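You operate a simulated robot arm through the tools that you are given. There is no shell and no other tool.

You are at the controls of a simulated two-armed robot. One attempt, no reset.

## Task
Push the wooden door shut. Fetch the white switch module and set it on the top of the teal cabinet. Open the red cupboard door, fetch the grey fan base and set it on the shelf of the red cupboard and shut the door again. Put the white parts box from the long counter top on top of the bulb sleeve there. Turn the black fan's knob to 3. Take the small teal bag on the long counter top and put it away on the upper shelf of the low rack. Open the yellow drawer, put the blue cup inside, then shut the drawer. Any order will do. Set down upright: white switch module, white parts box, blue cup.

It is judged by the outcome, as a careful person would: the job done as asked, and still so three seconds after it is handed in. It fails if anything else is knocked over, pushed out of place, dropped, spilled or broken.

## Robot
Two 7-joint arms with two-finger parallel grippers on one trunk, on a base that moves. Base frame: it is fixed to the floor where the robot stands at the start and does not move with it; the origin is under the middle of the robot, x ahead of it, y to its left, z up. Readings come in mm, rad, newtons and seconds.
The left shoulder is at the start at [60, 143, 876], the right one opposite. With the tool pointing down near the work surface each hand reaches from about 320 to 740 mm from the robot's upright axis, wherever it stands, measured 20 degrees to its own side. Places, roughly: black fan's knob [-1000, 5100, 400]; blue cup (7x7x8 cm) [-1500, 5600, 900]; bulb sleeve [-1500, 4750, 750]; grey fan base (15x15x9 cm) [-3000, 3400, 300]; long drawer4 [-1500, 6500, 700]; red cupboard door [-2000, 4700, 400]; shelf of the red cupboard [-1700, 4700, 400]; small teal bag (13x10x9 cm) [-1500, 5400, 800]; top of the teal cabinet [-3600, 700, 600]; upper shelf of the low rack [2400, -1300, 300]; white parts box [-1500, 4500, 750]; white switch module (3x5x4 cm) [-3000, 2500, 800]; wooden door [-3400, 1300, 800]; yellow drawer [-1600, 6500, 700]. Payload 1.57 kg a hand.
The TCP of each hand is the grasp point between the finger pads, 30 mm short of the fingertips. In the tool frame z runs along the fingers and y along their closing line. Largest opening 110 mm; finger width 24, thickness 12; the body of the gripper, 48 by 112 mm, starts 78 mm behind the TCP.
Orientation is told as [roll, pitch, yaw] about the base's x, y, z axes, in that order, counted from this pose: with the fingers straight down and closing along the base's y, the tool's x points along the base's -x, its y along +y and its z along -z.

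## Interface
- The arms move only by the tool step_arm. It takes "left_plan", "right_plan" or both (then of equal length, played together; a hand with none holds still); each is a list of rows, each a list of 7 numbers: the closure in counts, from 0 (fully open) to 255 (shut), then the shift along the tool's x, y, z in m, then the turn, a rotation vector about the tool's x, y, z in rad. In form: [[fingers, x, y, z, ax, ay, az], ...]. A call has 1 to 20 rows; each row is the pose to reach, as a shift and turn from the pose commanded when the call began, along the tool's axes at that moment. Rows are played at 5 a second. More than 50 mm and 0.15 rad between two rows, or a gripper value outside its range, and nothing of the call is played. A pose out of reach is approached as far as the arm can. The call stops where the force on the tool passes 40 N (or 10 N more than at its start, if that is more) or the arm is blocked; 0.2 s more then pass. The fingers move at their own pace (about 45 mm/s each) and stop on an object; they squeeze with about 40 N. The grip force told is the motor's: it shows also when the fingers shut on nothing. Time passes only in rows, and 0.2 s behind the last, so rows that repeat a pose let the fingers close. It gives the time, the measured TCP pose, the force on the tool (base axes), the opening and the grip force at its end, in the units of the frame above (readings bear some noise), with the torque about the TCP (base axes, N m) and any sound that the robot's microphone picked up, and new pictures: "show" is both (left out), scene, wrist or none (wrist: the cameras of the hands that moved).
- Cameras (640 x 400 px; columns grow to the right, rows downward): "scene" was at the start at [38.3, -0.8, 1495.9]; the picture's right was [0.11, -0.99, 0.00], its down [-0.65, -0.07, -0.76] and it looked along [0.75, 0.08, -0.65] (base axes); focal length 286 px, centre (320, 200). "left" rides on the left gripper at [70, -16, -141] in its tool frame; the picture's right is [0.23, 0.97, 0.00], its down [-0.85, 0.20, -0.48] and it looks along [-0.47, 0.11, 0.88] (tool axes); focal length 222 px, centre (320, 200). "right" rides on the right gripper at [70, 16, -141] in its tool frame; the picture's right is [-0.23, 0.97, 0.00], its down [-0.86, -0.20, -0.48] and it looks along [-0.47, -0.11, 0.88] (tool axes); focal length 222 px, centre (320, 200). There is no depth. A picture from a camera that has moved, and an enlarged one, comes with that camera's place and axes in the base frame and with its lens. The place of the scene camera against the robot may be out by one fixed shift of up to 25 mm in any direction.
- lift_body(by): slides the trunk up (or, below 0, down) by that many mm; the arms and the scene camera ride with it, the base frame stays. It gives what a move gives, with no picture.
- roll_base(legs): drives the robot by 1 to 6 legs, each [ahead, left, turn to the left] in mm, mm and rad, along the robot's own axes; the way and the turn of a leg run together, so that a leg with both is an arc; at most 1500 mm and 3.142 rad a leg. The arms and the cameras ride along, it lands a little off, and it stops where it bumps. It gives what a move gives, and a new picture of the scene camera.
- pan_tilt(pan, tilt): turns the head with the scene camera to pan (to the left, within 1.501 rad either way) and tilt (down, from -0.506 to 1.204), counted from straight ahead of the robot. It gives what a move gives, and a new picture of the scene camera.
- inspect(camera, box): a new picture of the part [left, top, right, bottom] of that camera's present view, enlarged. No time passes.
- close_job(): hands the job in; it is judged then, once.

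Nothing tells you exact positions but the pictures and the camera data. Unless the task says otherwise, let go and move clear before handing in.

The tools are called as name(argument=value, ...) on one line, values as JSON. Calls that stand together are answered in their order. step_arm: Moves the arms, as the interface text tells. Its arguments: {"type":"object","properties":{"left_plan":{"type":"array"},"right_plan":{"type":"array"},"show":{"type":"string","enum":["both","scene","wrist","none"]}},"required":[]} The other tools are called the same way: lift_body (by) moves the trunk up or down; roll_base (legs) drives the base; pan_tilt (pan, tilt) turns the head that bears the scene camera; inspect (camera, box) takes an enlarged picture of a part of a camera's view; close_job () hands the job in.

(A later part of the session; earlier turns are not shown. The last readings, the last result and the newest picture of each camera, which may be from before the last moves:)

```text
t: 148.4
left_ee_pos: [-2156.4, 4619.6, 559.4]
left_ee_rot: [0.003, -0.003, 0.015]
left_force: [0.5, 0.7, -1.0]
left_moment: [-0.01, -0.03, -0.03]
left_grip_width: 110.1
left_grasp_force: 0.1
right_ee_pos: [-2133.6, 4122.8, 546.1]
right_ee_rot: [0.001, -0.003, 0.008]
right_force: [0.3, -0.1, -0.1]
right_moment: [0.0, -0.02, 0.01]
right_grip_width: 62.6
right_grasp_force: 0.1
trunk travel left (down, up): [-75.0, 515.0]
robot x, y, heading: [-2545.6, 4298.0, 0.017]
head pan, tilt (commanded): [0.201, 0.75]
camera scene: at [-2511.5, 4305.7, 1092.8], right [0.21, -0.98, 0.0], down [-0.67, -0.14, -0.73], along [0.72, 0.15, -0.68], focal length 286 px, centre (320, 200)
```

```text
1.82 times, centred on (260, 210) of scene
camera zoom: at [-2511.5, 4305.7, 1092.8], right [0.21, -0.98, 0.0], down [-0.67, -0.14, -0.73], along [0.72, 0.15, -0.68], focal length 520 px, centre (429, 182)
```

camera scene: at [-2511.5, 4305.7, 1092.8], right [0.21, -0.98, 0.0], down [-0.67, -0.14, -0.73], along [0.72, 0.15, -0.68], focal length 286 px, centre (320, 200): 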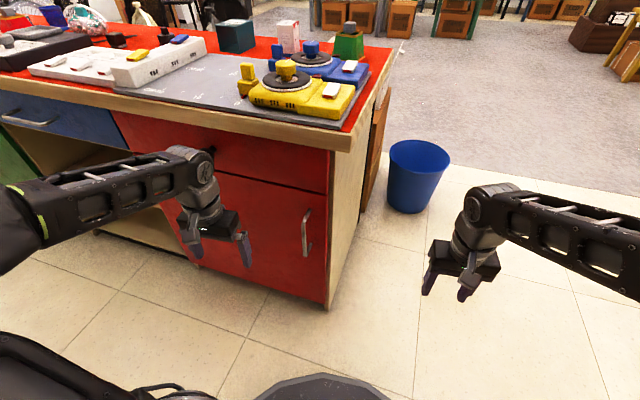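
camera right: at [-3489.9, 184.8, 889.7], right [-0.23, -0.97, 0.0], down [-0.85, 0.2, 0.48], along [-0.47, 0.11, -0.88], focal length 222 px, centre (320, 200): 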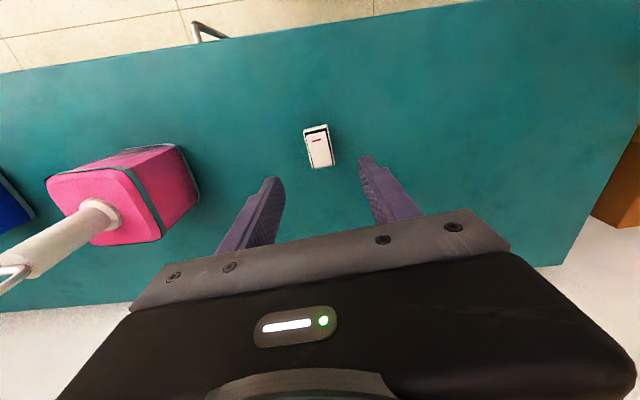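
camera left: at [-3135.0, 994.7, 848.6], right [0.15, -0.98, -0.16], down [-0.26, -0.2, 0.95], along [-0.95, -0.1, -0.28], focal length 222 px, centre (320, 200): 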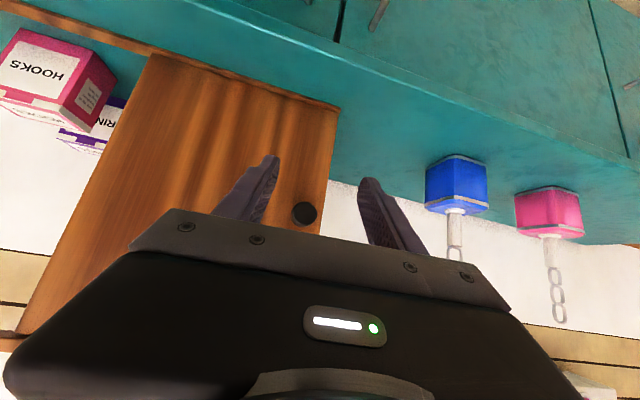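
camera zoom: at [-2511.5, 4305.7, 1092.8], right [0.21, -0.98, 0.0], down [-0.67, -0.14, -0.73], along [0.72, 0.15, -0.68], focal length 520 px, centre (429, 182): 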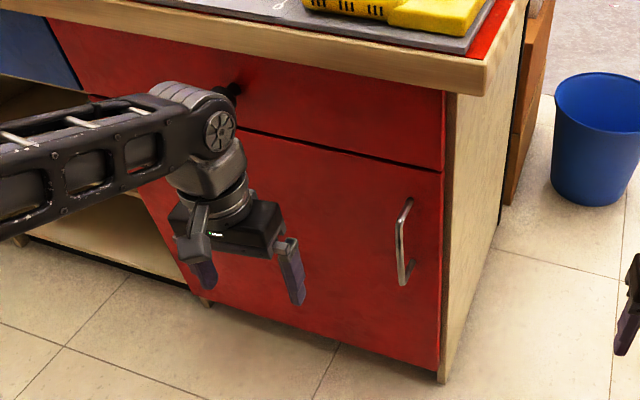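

The whole shop is turned by about 0.1 rad against my frame, and the door is about 600 mm wide with the hinge near (-1935, 4988). I lower the trunk fully, shift south a little and tilt the left hand forward.

roll_base(legs=[[0, -110, -0.1]])

lift_body(by=-70)

step_arm(left_plan=[[0, 0, 0, 0, 0, -0.14, 0], [0, 0, 0, 0, 0, -0.28, 0], [0, 0, 0, 0, 0, -0.42, 0], [0, 0, 0, 0, 0, -0.56, 0], [0, 0, 0, 0, 0, -0.7, 0], [0, 0, 0, 0, 0, -0.84, 0], [0, 0, 0, 0, 0, -0.98, 0], [0, 0, 0, 0, 0, -1.1, 0]])

```text
t: 149.6
left_ee_pos: [-2129.9, 4467.7, 558.2]
left_ee_rot: [0.003, 0.0, -0.085]
left_force: [-0.4, -1.0, -0.3]
left_moment: [-0.05, 0.0, -0.03]
left_grip_width: 109.5
left_grasp_force: 0.0
right_ee_pos: [-2157.2, 3971.0, 546.6]
right_ee_rot: [0.001, -0.005, -0.089]
right_force: [0.1, -0.3, -0.1]
right_moment: [-0.02, -0.01, 0.02]
right_grip_width: 62.5
right_grasp_force: 0.0
trunk travel left (down, up): [-75.0, 515.0]
robot x, y, heading: [-2554.6, 4186.2, -0.091]
head pan, tilt (commanded): [0.201, 0.75]
camera scene: at [-2514.3, 4189.7, 1092.8], right [0.11, -0.99, 0.0], down [-0.68, -0.08, -0.73], along [0.73, 0.08, -0.68], focal length 286 px, centre (320, 200)
```

scene: 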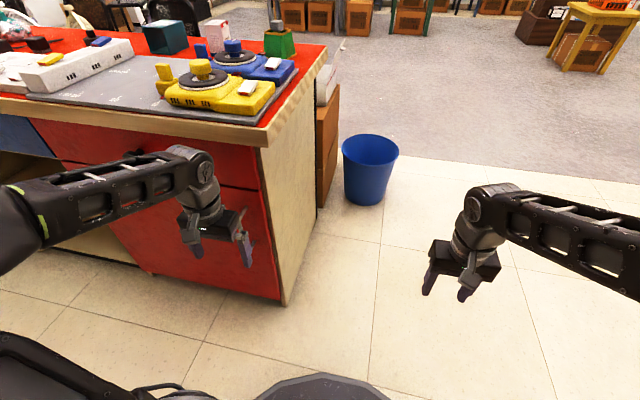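

```text
t: 150.7
left_ee_pos: [-2131.8, 4468.1, 488.8]
left_ee_rot: [0.002, -0.003, -0.084]
left_force: [0.2, -0.8, 0.8]
left_moment: [-0.01, 0.01, -0.03]
left_grip_width: 109.8
left_grasp_force: 0.0
right_ee_pos: [-2157.1, 3971.8, 476.5]
right_ee_rot: [-0.001, -0.004, -0.088]
right_force: [0.4, -0.9, -0.4]
right_moment: [0.02, 0.03, 0.01]
right_grip_width: 62.8
right_grasp_force: 0.0
trunk travel left (down, up): [-5.0, 585.0]
robot x, y, heading: [-2551.0, 4184.4, -0.086]
head pan, tilt (commanded): [0.201, 0.75]
```

```text
t: 152.5
left_ee_pos: [-2070.1, 4521.4, 512.7]
left_ee_rot: [0.003, -1.101, -0.089]
left_force: [0.6, 0.3, 0.4]
left_moment: [0.0, 0.0, 0.0]
left_grip_width: 110.0
left_grasp_force: 0.2
left hand out of reach, approached as far as the arm can: row 5, 6, 7, 8
right_ee_pos: [-2156.7, 3971.6, 476.7]
right_ee_rot: [0.001, -0.003, -0.09]
right_force: [-0.7, 0.0, -0.4]
right_moment: [-0.01, 0.02, 0.0]
right_grip_width: 62.8
right_grasp_force: 0.1
trunk travel left (down, up): [-5.0, 585.0]
robot x, y, heading: [-2551.9, 4184.1, -0.087]
head pan, tilt (commanded): [0.201, 0.75]
camera scene: at [-2514.5, 4189.5, 1022.8], right [0.11, -0.99, 0.0], down [-0.68, -0.08, -0.73], along [0.73, 0.08, -0.68], focal length 286 px, centre (320, 200)
camera left: at [-2229.9, 4516.6, 514.9], right [-0.02, 0.98, -0.2], down [-0.02, 0.2, 0.98], along [1.0, 0.02, 0.02], focal length 222 px, centre (320, 200)
```

scene: 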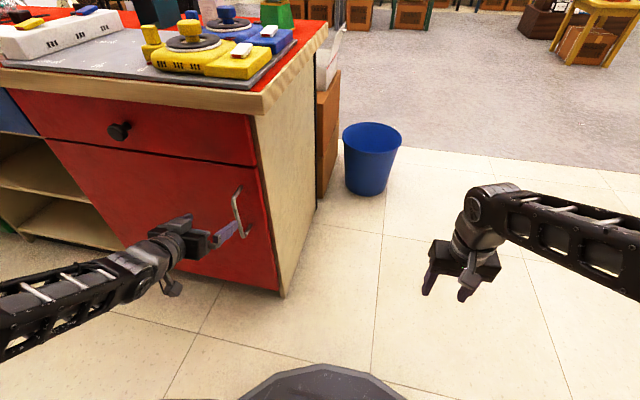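
left: 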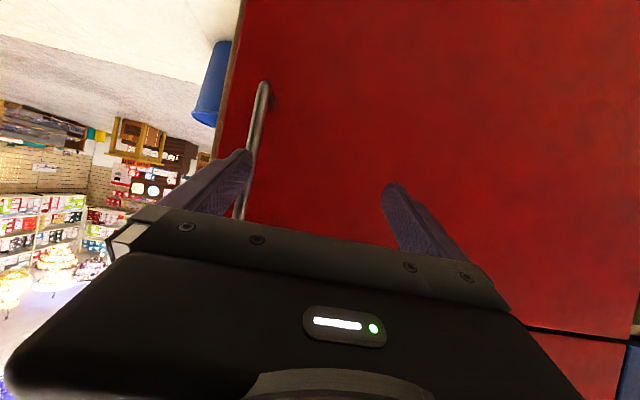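

The handle is at about (-2020, 4450), spanning z 424 to 550. I bring the hand back a little and sideways so the bar lies between the fingers.

step_arm(left_plan=[[0, 0.008, -0.015, -0.009, 0, 0, 0], [0, 0.016, -0.035, -0.009, 0, 0, 0], [0, 0.0247, -0.055, -0.0088, 0, 0, 0], [0, 0.0247, -0.068, -0.0088, 0, 0, 0], [0, 0.0247, -0.068, -0.0088, 0, 0, 0]])

```text
t: 153.0
left_ee_pos: [-2069.3, 4518.9, 511.3]
left_ee_rot: [0.001, -1.097, -0.076]
left_force: [-14.3, 3.0, 5.6]
left_moment: [-0.36, -0.08, -0.86]
left_grip_width: 108.6
left_grasp_force: 0.1
left hand out of reach, approached as far as the arm can: row 1, 2
right_ee_pos: [-2157.4, 3971.9, 476.2]
right_ee_rot: [0.0, -0.003, -0.087]
right_force: [0.1, -0.3, -0.4]
right_moment: [0.01, 0.01, -0.02]
right_grip_width: 62.6
right_grasp_force: 0.0
trunk travel left (down, up): [-5.0, 585.0]
robot x, y, heading: [-2552.6, 4190.7, -0.087]
head pan, tilt (commanded): [0.201, 0.75]
stopped in row 2 (left hand): the force on the tool passed its limit at 49 N (the readings are from after the stop); the commanded pose is now the measured one
camera scene: at [-2516.0, 4189.9, 1023.0], right [0.11, -0.99, 0.0], down [-0.68, -0.08, -0.73], along [0.73, 0.08, -0.68], focal length 286 px, centre (320, 200)
camera left: at [-2228.9, 4512.8, 514.0], right [-0.03, 0.98, -0.2], down [-0.02, 0.2, 0.98], along [1.0, 0.03, 0.01], focal length 222 px, centre (320, 200)
```

scene: 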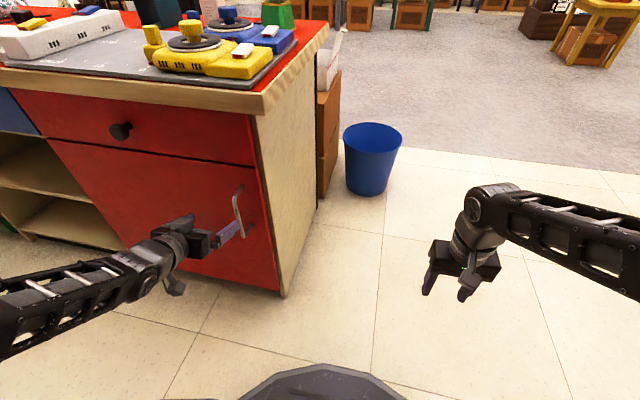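
left: 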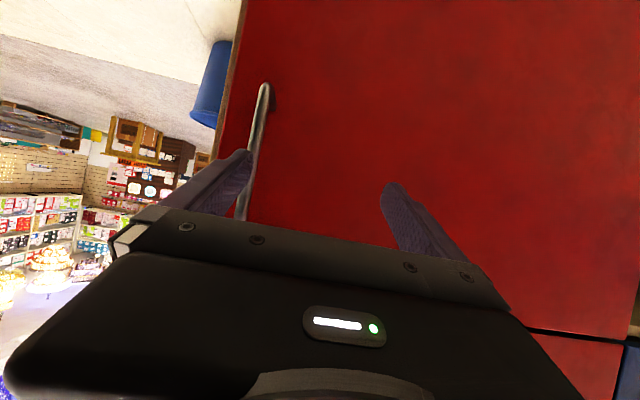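

A finger is touching the bar. I back off with the base, shift south, then come in again so the bar is between the fingers.

roll_base(legs=[[-45, 0, 0], [0, -70, 0]])

inspect(camera="left", box=[0, 0, 640, 400])

```text
t: 154.6
left_ee_pos: [-2118.8, 4450.4, 510.8]
left_ee_rot: [0.001, -1.098, -0.078]
left_force: [0.7, 1.0, -0.5]
left_moment: [-0.03, 0.02, 0.01]
left_grip_width: 110.0
left_grasp_force: 0.0
right_ee_pos: [-2206.8, 3904.9, 476.7]
right_ee_rot: [-0.001, -0.003, -0.089]
right_force: [0.6, -0.3, -0.2]
right_moment: [-0.01, 0.01, -0.03]
right_grip_width: 62.7
right_grasp_force: 0.0
trunk travel left (down, up): [-5.0, 585.0]
robot x, y, heading: [-2597.5, 4120.6, -0.089]
head pan, tilt (commanded): [0.201, 0.75]
camera scene: at [-2565.4, 4123.1, 1022.8], right [0.11, -0.99, 0.0], down [-0.68, -0.08, -0.73], along [0.73, 0.08, -0.68], focal length 286 px, centre (320, 200)
```

scene: 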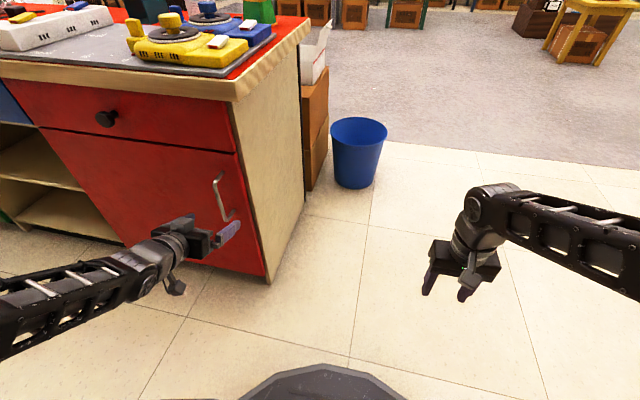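

```text
1.00 times, centred on (320, 200) of left (not enlarged: the box is as wide or as high as the picture)
camera zoom: at [-2278.1, 4445.5, 513.7], right [-0.03, 0.98, -0.2], down [-0.02, 0.2, 0.98], along [1.0, 0.03, 0.01], focal length 222 px, centre (320, 200)
```

zoom: 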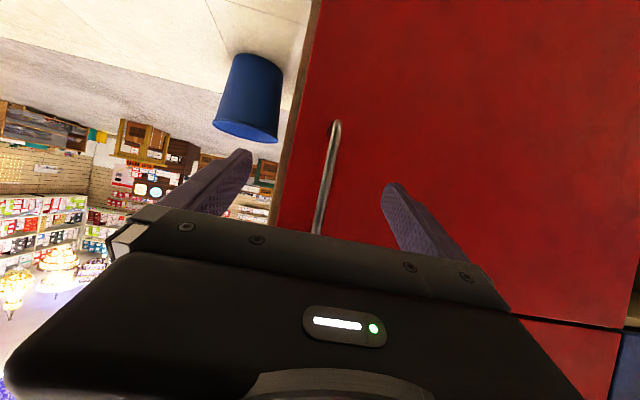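

The bar now lies between the fingers. I advance 72 mm and close.

roll_base(legs=[[72, 0, 0]])

step_arm(left_plan=[[255, 0, 0, 0, 0, 0, 0], [255, 0, 0, 0, 0, 0, 0], [255, 0, 0, 0, 0, 0, 0], [255, 0, 0, 0, 0, 0, 0], [255, 0, 0, 0, 0, 0, 0], [255, 0, 0, 0, 0, 0, 0], [255, 0, 0, 0, 0, 0, 0]])

```text
t: 155.6
left_ee_pos: [-2047.5, 4444.6, 511.9]
left_ee_rot: [-0.001, -1.096, -0.078]
left_force: [0.0, 0.3, -1.5]
left_moment: [0.01, 0.01, 0.04]
left_grip_width: 110.1
left_grasp_force: 0.1
right_ee_pos: [-2136.4, 3899.2, 475.8]
right_ee_rot: [0.0, -0.004, -0.086]
right_force: [0.4, -0.1, 0.4]
right_moment: [0.04, -0.01, 0.03]
right_grip_width: 62.2
right_grasp_force: 0.0
trunk travel left (down, up): [-5.0, 585.0]
robot x, y, heading: [-2526.5, 4117.0, -0.086]
head pan, tilt (commanded): [0.201, 0.75]
camera scene: at [-2494.1, 4116.8, 1022.8], right [0.11, -0.99, 0.0], down [-0.68, -0.08, -0.73], along [0.73, 0.08, -0.68], focal length 286 px, centre (320, 200)
```

scene: 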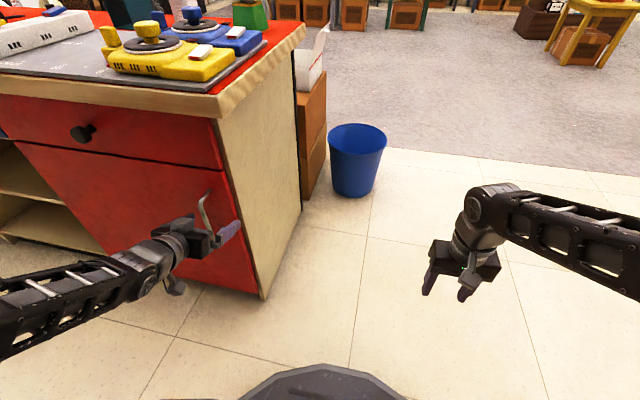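

```text
t: 157.2
left_ee_pos: [-2048.1, 4458.0, 511.5]
left_ee_rot: [-0.003, -1.097, -0.049]
left_force: [5.4, 20.9, -4.1]
left_moment: [0.31, 0.64, 0.28]
left_grip_width: 10.6
left_grasp_force: 26.3
right_ee_pos: [-2134.3, 3900.9, 477.5]
right_ee_rot: [-0.002, -0.001, -0.084]
right_force: [-0.1, 0.0, -0.6]
right_moment: [0.01, 0.0, 0.0]
right_grip_width: 62.4
right_grasp_force: 0.1
trunk travel left (down, up): [-5.0, 585.0]
robot x, y, heading: [-2529.4, 4116.6, -0.077]
head pan, tilt (commanded): [0.201, 0.75]
stopped in row 7 (left hand): the force on the tool passed its limit at 43 N (the readings are from after the stop); the commanded pose is now the measured one
camera scene: at [-2493.4, 4119.0, 1022.7], right [0.12, -0.99, 0.0], down [-0.68, -0.08, -0.73], along [0.73, 0.08, -0.68], focal length 286 px, centre (320, 200)
camera left: at [-2207.7, 4448.3, 514.1], right [-0.05, 0.98, -0.2], down [-0.02, 0.2, 0.98], along [1.0, 0.06, 0.01], focal length 222 px, centre (320, 200)
```

scene: 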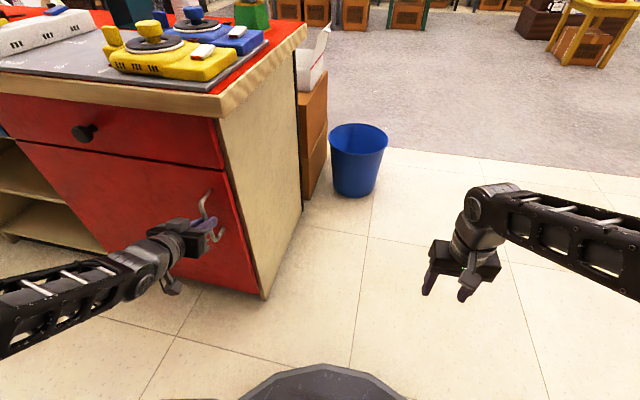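
left: 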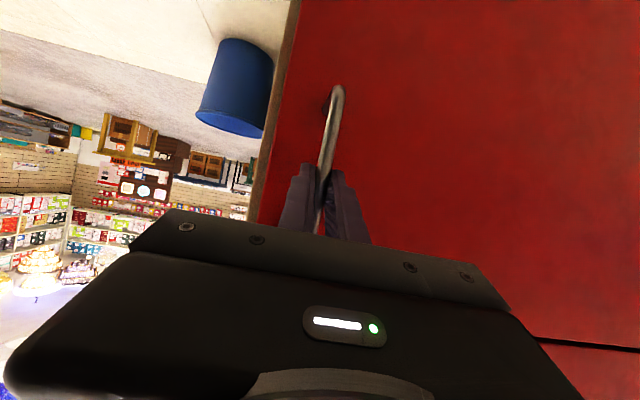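

The bar is held (10.6 mm). I pull the door open along its arc by driving the base back.

roll_base(legs=[[-50, 5, 0], [-50, 10, 0], [-50, 18, 0]])

```text
t: 158.1
left_ee_pos: [-2078.4, 4464.7, 511.1]
left_ee_rot: [0.0, -1.093, -0.049]
left_force: [-0.5, 0.4, -3.6]
left_moment: [0.11, -0.56, 0.0]
left_grip_width: 10.6
left_grasp_force: 28.5
right_ee_pos: [-2166.4, 3907.7, 476.2]
right_ee_rot: [0.0, -0.005, -0.081]
right_force: [0.2, 0.2, -1.0]
right_moment: [0.0, 0.02, 0.0]
right_grip_width: 63.0
right_grasp_force: 0.1
trunk travel left (down, up): [-5.0, 585.0]
robot x, y, heading: [-2560.3, 4123.5, -0.082]
head pan, tilt (commanded): [0.201, 0.75]
stopped in leg 1: the force on the tool passed its limit at 43 N (the readings are from after the stop); the commanded pose is now the measured one
camera scene: at [-2523.6, 4124.0, 1022.8], right [0.12, -0.99, 0.0], down [-0.68, -0.08, -0.73], along [0.73, 0.09, -0.68], focal length 286 px, centre (320, 200)
```

scene: 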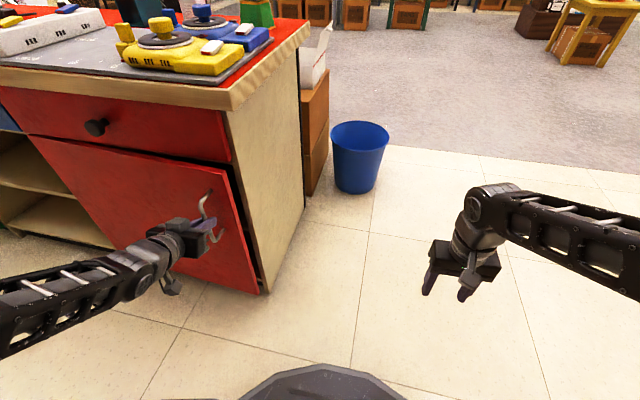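

The door has come open about 30 mm. I keep pulling.

roll_base(legs=[[-40, 6, 0], [-40, 10, 0], [-40, 14, 0]])

```text
t: 159.9
left_ee_pos: [-2175.8, 4500.9, 512.1]
left_ee_rot: [0.002, -1.092, -0.041]
left_force: [-0.4, 1.7, -3.3]
left_moment: [0.26, -0.57, 0.08]
left_grip_width: 10.7
left_grasp_force: 28.2
right_ee_pos: [-2261.3, 3937.9, 477.2]
right_ee_rot: [0.0, -0.003, -0.082]
right_force: [-0.1, -0.1, 0.4]
right_moment: [0.01, -0.03, 0.01]
right_grip_width: 62.8
right_grasp_force: 0.0
trunk travel left (down, up): [-5.0, 585.0]
robot x, y, heading: [-2654.4, 4153.7, -0.083]
head pan, tilt (commanded): [0.201, 0.75]
stopped in leg 3: the force on the tool passed its limit at 41 N (the readings are from after the stop); the commanded pose is now the measured one
camera scene: at [-2619.3, 4155.3, 1022.9], right [0.12, -0.99, 0.0], down [-0.68, -0.08, -0.73], along [0.73, 0.09, -0.68], focal length 286 px, centre (320, 200)
```

scene: 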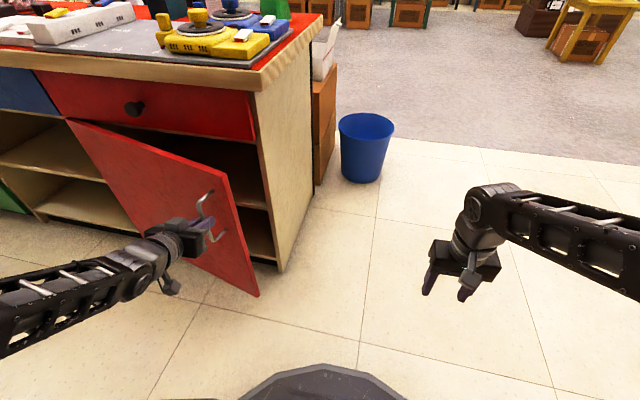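

inspect(camera="scene", box=[20, 70, 340, 310])

inspect(camera="left", box=[0, 0, 640, 400])

```text
1.67 times, centred on (180, 190) of scene
camera zoom: at [-2619.3, 4155.3, 1022.9], right [0.12, -0.99, 0.0], down [-0.68, -0.08, -0.73], along [0.73, 0.09, -0.68], focal length 477 px, centre (553, 217)
```

zoom: 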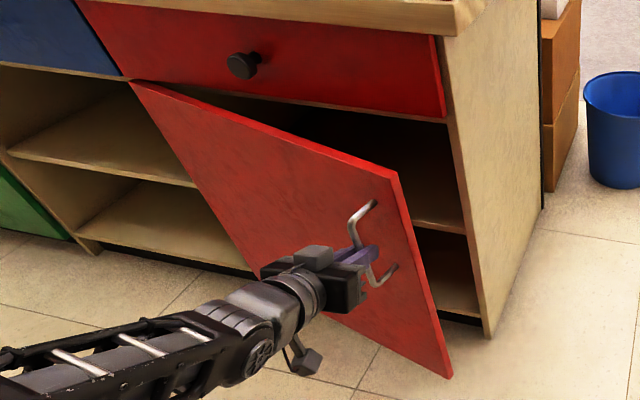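

```text
1.00 times, centred on (320, 200) of left (not enlarged: the box is as wide or as high as the picture)
camera zoom: at [-2333.8, 4488.9, 514.9], right [-0.07, 0.98, -0.2], down [-0.02, 0.2, 0.98], along [1.0, 0.07, 0.01], focal length 222 px, centre (320, 200)
```

zoom: 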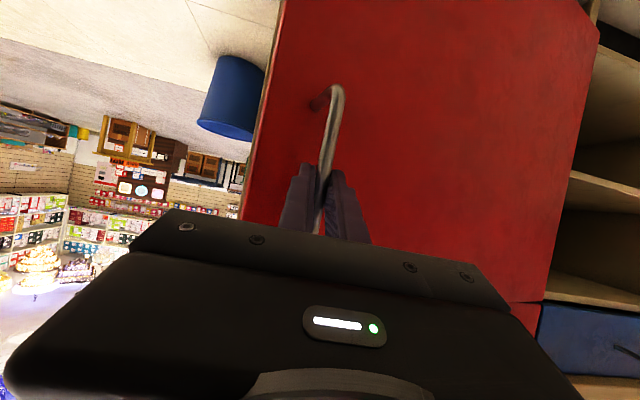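

The hinge is near (-1960, 4935), so the handle's radius is about 485. I pull two more steps along the arc.

roll_base(legs=[[-41, 13, 0], [-40, 18, 0]])

```text
t: 161.4
left_ee_pos: [-2248.2, 4541.3, 512.8]
left_ee_rot: [0.003, -1.093, -0.031]
left_force: [0.0, 2.5, -3.5]
left_moment: [0.28, -0.51, 0.04]
left_grip_width: 10.6
left_grasp_force: 28.6
right_ee_pos: [-2332.5, 3973.7, 477.0]
right_ee_rot: [-0.002, -0.003, -0.081]
right_force: [1.3, 0.1, -0.4]
right_moment: [0.0, -0.03, -0.01]
right_grip_width: 62.5
right_grasp_force: 0.0
trunk travel left (down, up): [-5.0, 585.0]
robot x, y, heading: [-2728.7, 4186.9, -0.086]
head pan, tilt (commanded): [0.201, 0.75]
stopped in leg 2: the force on the tool passed its limit at 51 N (the readings are from after the stop); the commanded pose is now the measured one
camera scene: at [-2691.9, 4190.8, 1022.9], right [0.12, -0.99, 0.0], down [-0.68, -0.08, -0.73], along [0.73, 0.09, -0.68], focal length 286 px, centre (320, 200)
```

scene: 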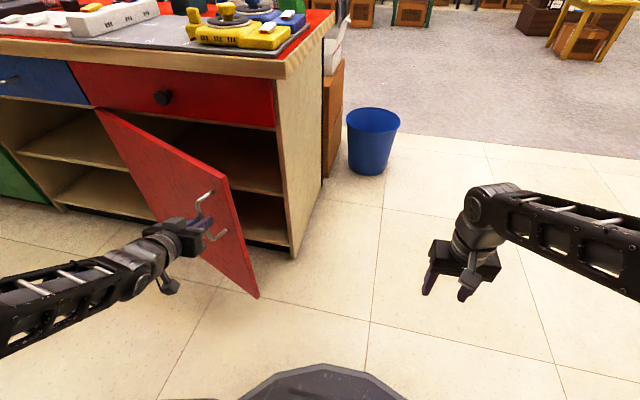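

The door is open about 27 degrees and my rear is getting near the shelving. I release the handle, back off 55 mm, and will then push the door wide from its inner side.

step_arm(left_plan=[[120, 0, 0, 0, 0, 0, 0], [60, 0, 0, 0, 0, 0, 0], [0, 0, 0, 0, 0, 0, 0], [0, 0, 0, 0, 0, 0, 0]], show="none")

roll_base(legs=[[-55, 0, 0], [0, -200, 0]])

```text
t: 162.4
left_ee_pos: [-2246.9, 4541.1, 513.1]
left_ee_rot: [0.003, -1.094, -0.032]
left_force: [-0.7, -0.5, 0.1]
left_moment: [0.0, 0.01, 0.02]
left_grip_width: 94.9
left_grasp_force: 0.0
right_ee_pos: [-2333.5, 3973.5, 477.2]
right_ee_rot: [0.001, -0.003, -0.081]
right_force: [-0.1, -0.1, -0.2]
right_moment: [-0.02, 0.01, 0.0]
right_grip_width: 62.7
right_grasp_force: 0.1
trunk travel left (down, up): [-5.0, 585.0]
robot x, y, heading: [-2727.9, 4186.1, -0.084]
head pan, tilt (commanded): [0.201, 0.75]
```

```text
t: 164.6
left_ee_pos: [-2314.2, 4364.2, 511.3]
left_ee_rot: [-0.005, -1.092, -0.022]
left_force: [1.2, 0.5, -0.6]
left_moment: [-0.02, -0.02, 0.01]
left_grip_width: 109.8
left_grasp_force: 0.0
right_ee_pos: [-2398.7, 3798.3, 472.4]
right_ee_rot: [-0.007, 0.009, -0.072]
right_force: [-0.1, 0.2, -0.1]
right_moment: [0.0, -0.01, -0.06]
right_grip_width: 62.7
right_grasp_force: 0.0
trunk travel left (down, up): [-5.0, 585.0]
robot x, y, heading: [-2796.2, 4009.7, -0.074]
head pan, tilt (commanded): [0.201, 0.75]
stopped in leg 2: the robot was blocked; the commanded pose is now the measured one
camera scene: at [-2756.8, 4014.5, 1022.8], right [0.12, -0.99, 0.0], down [-0.68, -0.09, -0.73], along [0.72, 0.09, -0.68], focal length 286 px, centre (320, 200)
```

scene: 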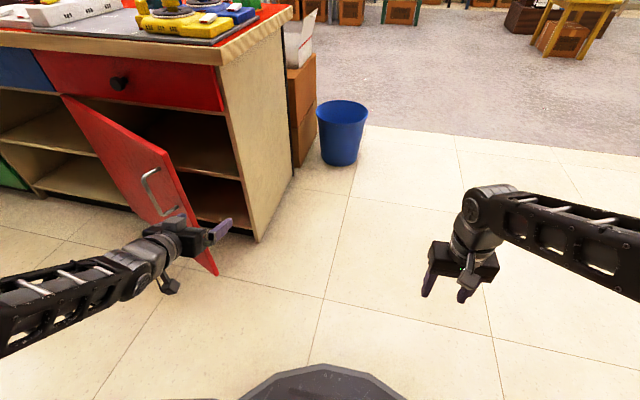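

Something blocked me on the right (bench leg or shelf end), so I stopped at once. I move forward first, then out to the open floor, and turn to face along the counter.

roll_base(legs=[[180, 0, 0], [0, -380, 0], [330, 0, 0], [0, 0, 1.545]])

pan_tilt(pan=-0.2, tilt=0.6)

```text
t: 165.2
left_ee_pos: [-2314.6, 4364.6, 512.8]
left_ee_rot: [-0.002, -1.095, -0.02]
left_force: [-0.7, 0.5, 0.0]
left_moment: [-0.05, 0.0, 0.02]
left_grip_width: 110.1
left_grasp_force: 0.1
right_ee_pos: [-2399.0, 3798.9, 471.9]
right_ee_rot: [-0.006, 0.01, -0.07]
right_force: [1.0, -0.9, -0.9]
right_moment: [0.0, 0.02, -0.01]
right_grip_width: 62.6
right_grasp_force: 0.0
trunk travel left (down, up): [-5.0, 585.0]
robot x, y, heading: [-2797.6, 4011.4, -0.078]
head pan, tilt (commanded): [0.201, 0.75]
stopped in leg 1: the robot was blocked; the commanded pose is now the measured one
camera scene: at [-2757.3, 4012.7, 1022.9], right [0.12, -0.99, 0.0], down [-0.68, -0.08, -0.73], along [0.73, 0.09, -0.68], focal length 286 px, centre (320, 200)
```

scene: 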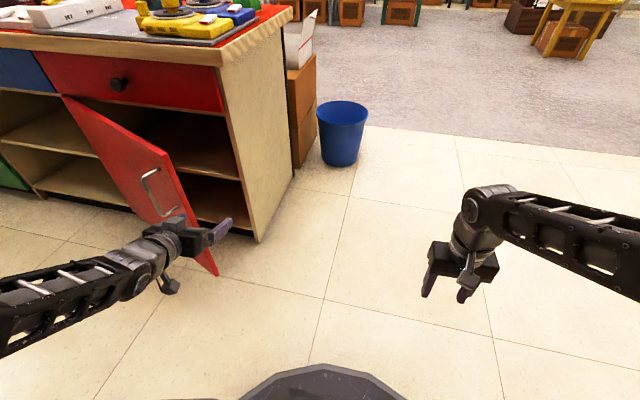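

```text
t: 166.1
left_ee_pos: [-2314.4, 4363.5, 513.1]
left_ee_rot: [0.0, -1.093, -0.023]
left_force: [0.4, -0.7, 0.7]
left_moment: [0.02, 0.01, -0.03]
left_grip_width: 109.8
left_grasp_force: 0.0
right_ee_pos: [-2397.3, 3798.0, 471.2]
right_ee_rot: [-0.006, 0.011, -0.074]
right_force: [0.5, 0.3, -0.7]
right_moment: [-0.02, 0.03, 0.0]
right_grip_width: 62.6
right_grasp_force: 0.0
trunk travel left (down, up): [-5.0, 585.0]
robot x, y, heading: [-2792.1, 4008.6, -0.079]
head pan, tilt (commanded): [-0.201, 0.6]
camera scene: at [-2754.3, 3978.4, 1035.6], right [-0.27, -0.96, 0.0], down [-0.54, 0.15, -0.82], along [0.79, -0.23, -0.57], focal length 286 px, centre (320, 200)
```

scene: 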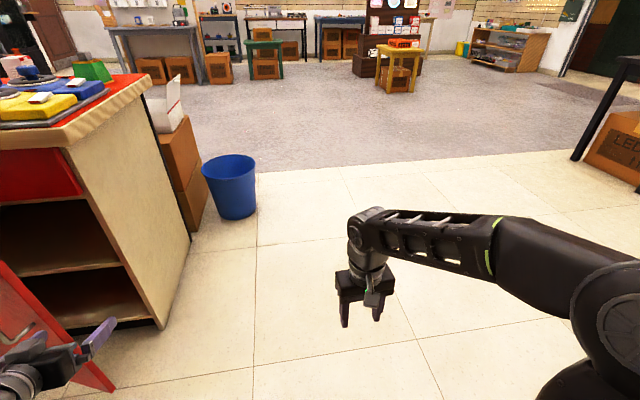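

I am blocked forward too, so my right elbow is probably caught behind the bench leg. I go back left the way I came, then forward.

roll_base(legs=[[0, 120, 0]])

pan_tilt(pan=-1.4, tilt=0.8)

```text
t: 167.3
left_ee_pos: [-2306.6, 4482.9, 513.4]
left_ee_rot: [0.002, -1.093, -0.024]
left_force: [-0.5, -0.4, 0.5]
left_moment: [0.04, -0.04, 0.02]
left_grip_width: 109.9
left_grasp_force: 0.1
right_ee_pos: [-2390.1, 3918.4, 472.4]
right_ee_rot: [-0.004, 0.007, -0.072]
right_force: [-0.2, 0.4, -0.3]
right_moment: [0.0, 0.0, -0.04]
right_grip_width: 62.7
right_grasp_force: 0.0
trunk travel left (down, up): [-5.0, 585.0]
robot x, y, heading: [-2786.1, 4125.5, -0.077]
head pan, tilt (commanded): [-0.201, 0.6]
camera scene: at [-2746.1, 4097.4, 1035.7], right [-0.27, -0.96, 0.0], down [-0.54, 0.15, -0.83], along [0.79, -0.23, -0.56], focal length 286 px, centre (320, 200)
```

scene: 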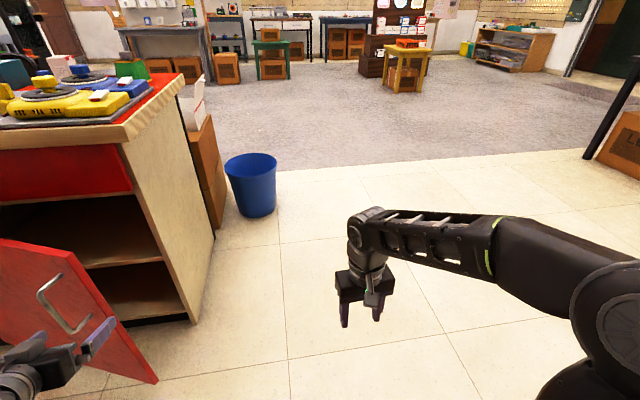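

```text
t: 168.7
left_ee_pos: [-2306.7, 4483.4, 513.2]
left_ee_rot: [0.003, -1.095, -0.025]
left_force: [0.1, -0.2, -0.2]
left_moment: [0.02, -0.01, 0.02]
left_grip_width: 110.0
left_grasp_force: 0.1
right_ee_pos: [-2390.0, 3918.0, 472.1]
right_ee_rot: [-0.006, 0.008, -0.072]
right_force: [0.7, -0.2, -0.7]
right_moment: [0.01, 0.0, 0.0]
right_grip_width: 62.5
right_grasp_force: 0.1
trunk travel left (down, up): [-5.0, 585.0]
robot x, y, heading: [-2786.9, 4129.6, -0.076]
head pan, tilt (commanded): [-1.4, 0.799]
camera scene: at [-2823.4, 4041.3, 1018.8], right [-1.0, -0.1, 0.0], down [-0.07, 0.71, -0.7], along [0.07, -0.69, -0.72], focal length 286 px, centre (320, 200)
```

scene: 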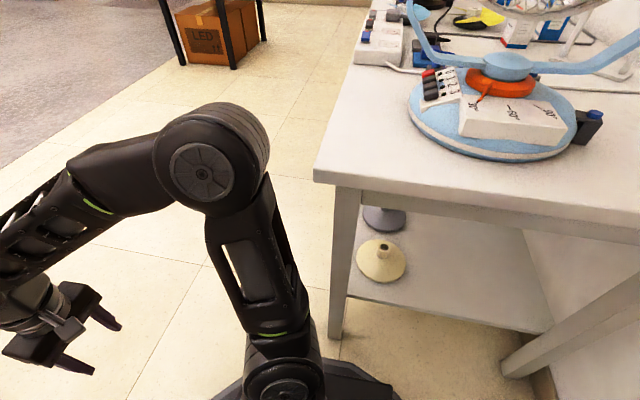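

The bench and its fan look untouched. I fold the left hand back so I can drive forward without meeting the door.

step_arm(left_plan=[[0, 0.0045, 0, -0.009, 0, 0.14, 0], [0, 0.011, 0, -0.022, 0, 0.28, 0], [0, 0.02, 0, -0.04, 0, 0.42, 0], [0, 0.032, 0, -0.062, 0, 0.56, 0], [0, 0.043, 0, -0.085, 0, 0.7, 0], [0, 0.054, 0, -0.107, 0, 0.84, 0], [0, 0.0635, 0, -0.125, 0, 0.98, 0], [0, 0.068, 0, -0.134, 0, 1.09, 0]], show="none")

pan_tilt(pan=0.3, tilt=0.75)

```text
t: 170.5
left_ee_pos: [-2456.4, 4487.5, 513.3]
left_ee_rot: [0.0, -0.003, -0.023]
left_force: [0.2, -0.7, 0.3]
left_moment: [0.01, -0.02, -0.01]
left_grip_width: 110.1
left_grasp_force: 0.0
left hand out of reach, approached as far as the arm can: row 1
right_ee_pos: [-2390.2, 3917.9, 472.4]
right_ee_rot: [-0.006, 0.008, -0.072]
right_force: [0.0, 0.3, 0.3]
right_moment: [-0.01, -0.03, 0.02]
right_grip_width: 62.7
right_grasp_force: 0.0
trunk travel left (down, up): [-5.0, 585.0]
robot x, y, heading: [-2785.1, 4130.8, -0.077]
head pan, tilt (commanded): [-1.4, 0.799]
```

```text
t: 172.3
left_ee_pos: [-2456.3, 4486.3, 513.3]
left_ee_rot: [0.001, -0.005, -0.023]
left_force: [0.7, -0.9, 0.5]
left_moment: [0.01, 0.01, 0.01]
left_grip_width: 110.1
left_grasp_force: 0.0
right_ee_pos: [-2389.5, 3916.5, 472.6]
right_ee_rot: [-0.005, 0.008, -0.072]
right_force: [0.7, 0.1, -0.6]
right_moment: [0.0, -0.01, 0.01]
right_grip_width: 62.8
right_grasp_force: 0.1
trunk travel left (down, up): [-5.0, 585.0]
robot x, y, heading: [-2785.0, 4128.0, -0.081]
head pan, tilt (commanded): [0.3, 0.75]
camera scene: at [-2750.3, 4139.9, 1022.8], right [0.22, -0.98, 0.0], down [-0.67, -0.15, -0.73], along [0.71, 0.16, -0.68], focal length 286 px, centre (320, 200)
```

scene: 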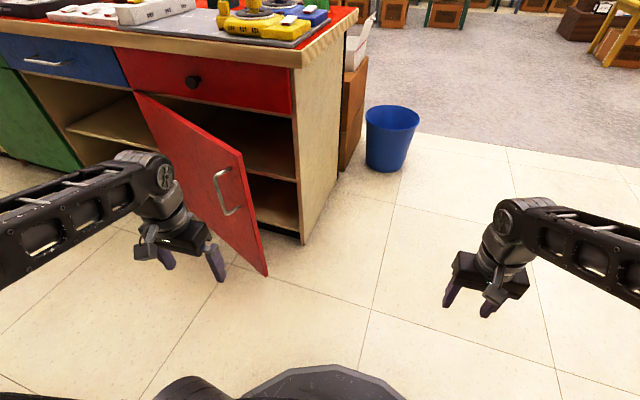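

roll_base(legs=[[120, 0, 0], [0, -280, 0], [340, 0, 0], [0, 0, 1.545]])

pan_tilt(pan=-0.2, tilt=0.7)

```text
t: 174.6
left_ee_pos: [-2341.4, 4342.9, 515.1]
left_ee_rot: [0.002, -0.007, 0.059]
left_force: [-0.2, 0.3, 0.3]
left_moment: [-0.01, -0.01, -0.03]
left_grip_width: 110.0
left_grasp_force: 0.1
right_ee_pos: [-2228.8, 3781.1, 472.0]
right_ee_rot: [-0.005, 0.009, 0.008]
right_force: [0.1, 0.3, 0.4]
right_moment: [0.03, -0.01, -0.01]
right_grip_width: 62.7
right_grasp_force: 0.0
trunk travel left (down, up): [-5.0, 585.0]
robot x, y, heading: [-2639.2, 3958.2, 0.005]
head pan, tilt (commanded): [0.3, 0.75]
stopped in leg 2: the robot was blocked; the commanded pose is now the measured one
camera scene: at [-2607.0, 3974.6, 1022.8], right [0.3, -0.95, 0.0], down [-0.65, -0.21, -0.73], along [0.7, 0.22, -0.68], focal length 286 px, centre (320, 200)
```

scene: 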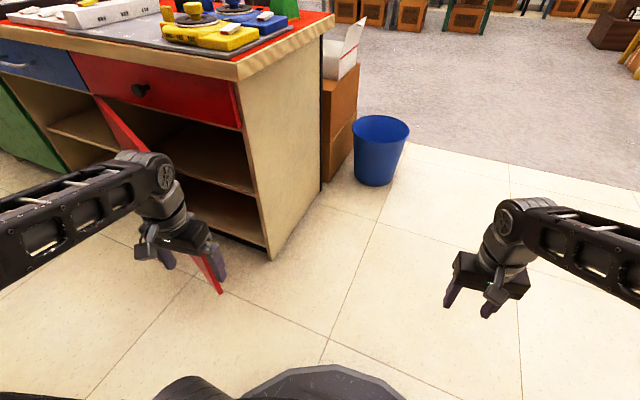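

```text
t: 175.5
left_ee_pos: [-2341.1, 4343.3, 514.1]
left_ee_rot: [0.001, -0.006, 0.061]
left_force: [-0.7, -0.5, 0.4]
left_moment: [-0.01, -0.02, 0.01]
left_grip_width: 109.8
left_grasp_force: 0.0
right_ee_pos: [-2228.4, 3780.9, 472.7]
right_ee_rot: [-0.004, 0.009, 0.008]
right_force: [0.3, 0.3, -0.2]
right_moment: [0.02, -0.01, 0.03]
right_grip_width: 62.5
right_grasp_force: 0.0
trunk travel left (down, up): [-5.0, 585.0]
robot x, y, heading: [-2635.2, 3960.1, 0.007]
head pan, tilt (commanded): [-0.201, 0.7]
camera scene: at [-2602.5, 3933.5, 1027.1], right [-0.19, -0.98, 0.0], down [-0.63, 0.12, -0.76], along [0.75, -0.15, -0.64], focal length 286 px, centre (320, 200)
```

scene: 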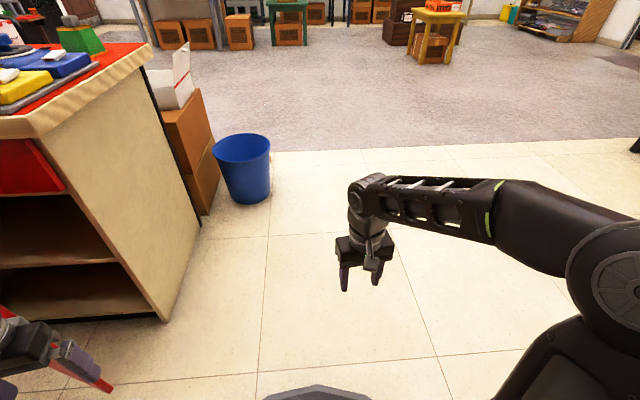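

I was blocked again while moving right. I look down to my right to find out what I am touching.

pan_tilt(pan=-1.45, tilt=1.0)

pan_tilt(pan=1.45, tilt=0.9)

```text
t: 176.9
left_ee_pos: [-2341.4, 4342.1, 513.8]
left_ee_rot: [0.0, -0.004, 0.061]
left_force: [0.2, -0.1, 0.5]
left_moment: [0.02, -0.03, 0.01]
left_grip_width: 109.8
left_grasp_force: 0.0
right_ee_pos: [-2228.0, 3781.1, 472.7]
right_ee_rot: [-0.005, 0.008, 0.008]
right_force: [-0.3, -1.2, 0.6]
right_moment: [0.01, 0.05, -0.02]
right_grip_width: 62.7
right_grasp_force: 0.0
trunk travel left (down, up): [-5.0, 585.0]
robot x, y, heading: [-2640.2, 3959.9, 0.01]
head pan, tilt (commanded): [-1.45, 1.0]
camera scene: at [-2677.0, 3880.8, 1003.7], right [-0.99, -0.13, 0.0], down [-0.11, 0.83, -0.54], along [0.07, -0.54, -0.84], focal length 286 px, centre (320, 200)
```

scene: 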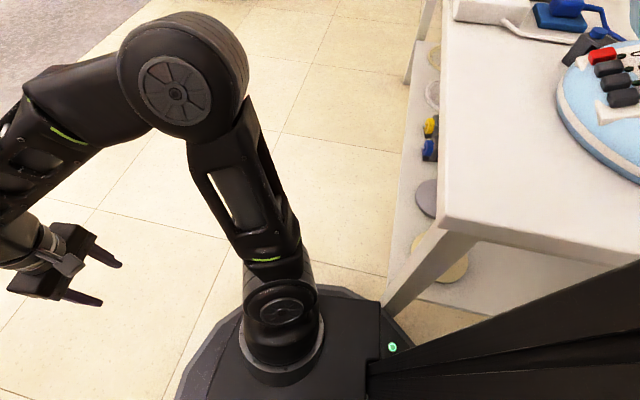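

```text
t: 179.5
left_ee_pos: [-2340.8, 4344.0, 515.1]
left_ee_rot: [0.0, -0.007, 0.058]
left_force: [-0.4, 0.6, 0.2]
left_moment: [0.0, 0.04, 0.0]
left_grip_width: 110.0
left_grasp_force: 0.0
right_ee_pos: [-2227.5, 3779.5, 472.0]
right_ee_rot: [-0.006, 0.008, 0.007]
right_force: [-0.1, -0.3, -0.1]
right_moment: [-0.05, -0.03, -0.02]
right_grip_width: 62.7
right_grasp_force: 0.1
trunk travel left (down, up): [-5.0, 585.0]
robot x, y, heading: [-2643.0, 3959.9, 0.008]
head pan, tilt (commanded): [1.45, 0.901]
camera scene: at [-2677.3, 4024.9, 1010.9], right [0.99, -0.11, 0.0], down [-0.09, -0.78, -0.62], along [0.07, 0.62, -0.78], focal length 286 px, centre (320, 200)
```

scene: 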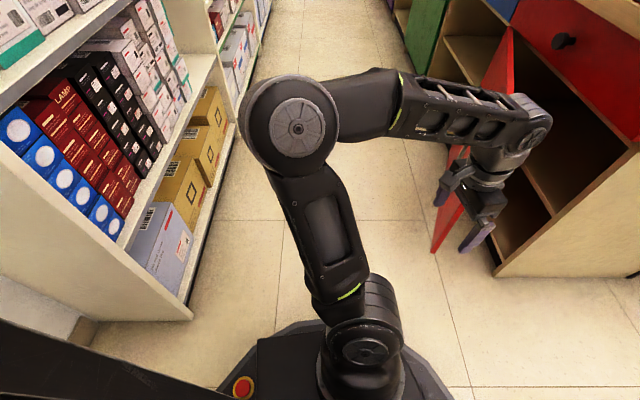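

The base's rear right corner meets the bench leg; the base is wider than I thought (about 400 mm at the corners). I drive forward first, then out, and then turn in the open.

roll_base(legs=[[250, 0, 0], [0, -200, 0], [130, 0, 0], [0, 0, 1.46]])

pan_tilt(pan=-0.2, tilt=0.7)

```text
t: 186.9
left_ee_pos: [-2610.6, 4099.0, 513.4]
left_ee_rot: [-0.001, -0.005, 1.524]
left_force: [-0.1, 0.5, 0.7]
left_moment: [0.0, 0.01, 0.0]
left_grip_width: 110.2
left_grasp_force: 0.0
right_ee_pos: [-2039.7, 4152.8, 472.5]
right_ee_rot: [-0.007, 0.011, 1.475]
right_force: [0.8, 0.9, 0.8]
right_moment: [-0.03, 0.01, 0.03]
right_grip_width: 62.8
right_grasp_force: 0.0
trunk travel left (down, up): [-5.0, 585.0]
robot x, y, heading: [-2261.2, 3763.0, 1.475]
head pan, tilt (commanded): [1.45, 0.901]
camera scene: at [-2353.0, 3738.2, 1010.9], right [0.22, 0.98, 0.0], down [0.77, -0.17, -0.62], along [-0.61, 0.13, -0.78], focal length 286 px, centre (320, 200)
```

scene: 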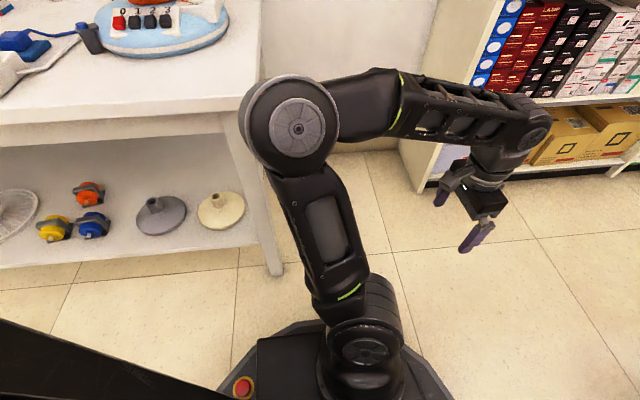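

```text
t: 188.7
left_ee_pos: [-2608.9, 4098.6, 513.9]
left_ee_rot: [0.002, -0.004, 1.524]
left_force: [-0.4, 0.2, -0.5]
left_moment: [0.01, 0.03, 0.03]
left_grip_width: 110.0
left_grasp_force: 0.0
right_ee_pos: [-2041.0, 4151.8, 471.8]
right_ee_rot: [-0.006, 0.008, 1.474]
right_force: [-0.3, -0.5, 0.7]
right_moment: [0.04, 0.01, 0.0]
right_grip_width: 62.3
right_grasp_force: 0.1
trunk travel left (down, up): [-5.0, 585.0]
robot x, y, heading: [-2260.6, 3757.0, 1.469]
head pan, tilt (commanded): [-0.201, 0.7]
camera scene: at [-2254.3, 3803.0, 1027.1], right [0.96, -0.29, 0.0], down [-0.19, -0.62, -0.76], along [0.22, 0.73, -0.64], focal length 286 px, centre (320, 200)
```

scene: 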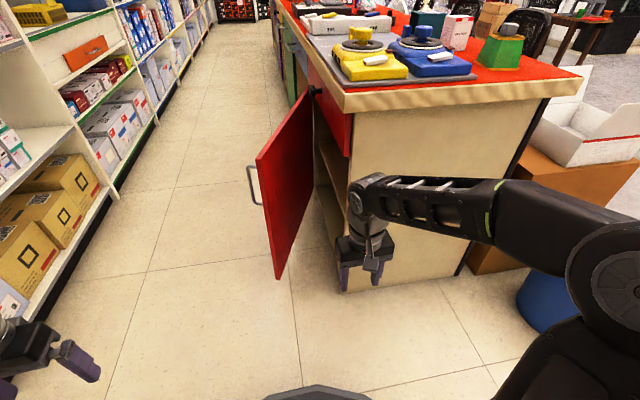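

The door's free edge is at about (-2208, 4488) and the hinge near (-1913, 4957). I bring the right hand (fingers shut) inside the door edge and push the door open by driving forward.

step_arm(right_plan=[[255, 0, 0, 0, 0, 0, 0], [255, 0, 0, 0, 0, 0, 0]], show="none")

roll_base(legs=[[150, 129, 0], [128, 0, 0]])

```text
t: 189.2
left_ee_pos: [-2609.8, 4098.9, 513.3]
left_ee_rot: [0.002, -0.006, 1.525]
left_force: [0.0, -0.1, 0.7]
left_moment: [0.0, 0.01, -0.03]
left_grip_width: 110.1
left_grasp_force: 0.1
right_ee_pos: [-2039.1, 4152.8, 472.9]
right_ee_rot: [-0.005, 0.01, 1.475]
right_force: [-0.6, 0.4, -0.4]
right_moment: [-0.01, -0.02, 0.01]
right_grip_width: 10.5
right_grasp_force: 0.3
trunk travel left (down, up): [-5.0, 585.0]
robot x, y, heading: [-2260.6, 3759.2, 1.472]
head pan, tilt (commanded): [-0.201, 0.7]
```

```text
t: 191.7
left_ee_pos: [-2711.1, 4388.3, 512.6]
left_ee_rot: [0.001, -0.005, 1.525]
left_force: [0.3, 0.2, 0.4]
left_moment: [-0.02, -0.05, -0.01]
left_grip_width: 109.9
left_grasp_force: 0.0
right_ee_pos: [-2141.3, 4441.0, 471.8]
right_ee_rot: [-0.005, 0.009, 1.476]
right_force: [-0.3, -0.4, 0.0]
right_moment: [0.03, -0.01, 0.04]
right_grip_width: 0.0
right_grasp_force: 21.3
trunk travel left (down, up): [-5.0, 585.0]
robot x, y, heading: [-2363.2, 4048.5, 1.473]
head pan, tilt (commanded): [-0.201, 0.7]
camera scene: at [-2355.8, 4092.3, 1027.1], right [0.96, -0.29, 0.0], down [-0.19, -0.62, -0.76], along [0.23, 0.73, -0.64], focal length 286 px, centre (320, 200)
```

scene: 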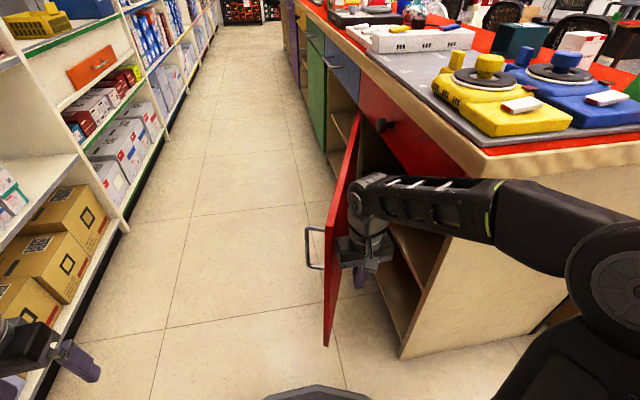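

roll_base(legs=[[120, 40, 0], [120, 40, 0]])

```text
t: 193.8
left_ee_pos: [-2767.5, 4636.5, 514.8]
left_ee_rot: [0.003, -0.006, 1.523]
left_force: [-0.7, -0.3, 0.3]
left_moment: [-0.05, 0.01, -0.01]
left_grip_width: 110.1
left_grasp_force: 0.1
right_ee_pos: [-2196.7, 4689.8, 472.9]
right_ee_rot: [-0.005, 0.009, 1.475]
right_force: [1.1, 0.1, 0.0]
right_moment: [0.01, 0.01, -0.01]
right_grip_width: 0.1
right_grasp_force: 21.0
trunk travel left (down, up): [-5.0, 585.0]
robot x, y, heading: [-2418.4, 4299.4, 1.471]
head pan, tilt (commanded): [-0.201, 0.7]
camera scene: at [-2411.9, 4341.1, 1027.1], right [0.96, -0.3, 0.0], down [-0.19, -0.62, -0.76], along [0.23, 0.73, -0.64], focal length 286 px, centre (320, 200)
```

scene: 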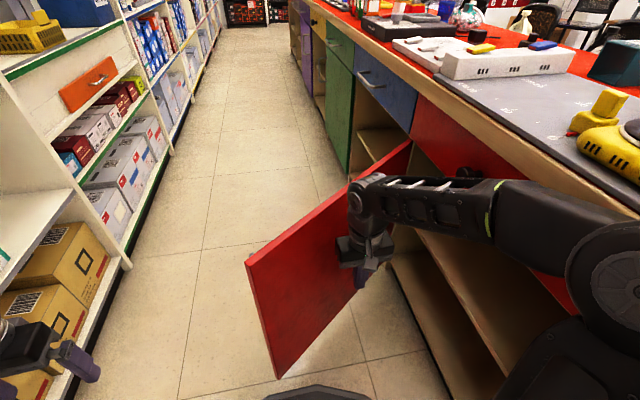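

The door is at about 55 degrees. I keep pushing forward.

roll_base(legs=[[110, 0, 0], [110, 0, 0]])

```text
t: 195.8
left_ee_pos: [-2746.3, 4856.7, 514.8]
left_ee_rot: [0.001, -0.006, 1.526]
left_force: [-0.2, 1.0, 0.3]
left_moment: [0.03, 0.01, 0.0]
left_grip_width: 110.1
left_grasp_force: 0.0
right_ee_pos: [-2174.3, 4909.4, 471.9]
right_ee_rot: [-0.003, 0.009, 1.474]
right_force: [0.3, 0.4, -0.6]
right_moment: [0.02, -0.04, 0.0]
right_grip_width: 0.1
right_grasp_force: 21.7
trunk travel left (down, up): [-5.0, 585.0]
robot x, y, heading: [-2398.3, 4519.6, 1.472]
head pan, tilt (commanded): [-0.201, 0.7]
camera scene: at [-2390.2, 4560.7, 1027.1], right [0.96, -0.29, 0.0], down [-0.19, -0.62, -0.76], along [0.23, 0.73, -0.64], focal length 286 px, centre (320, 200)
```

scene: 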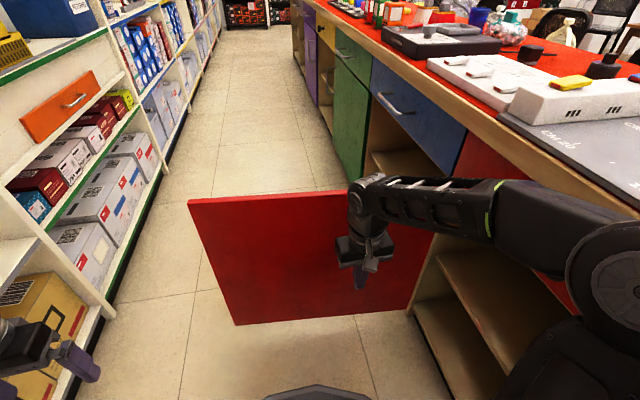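

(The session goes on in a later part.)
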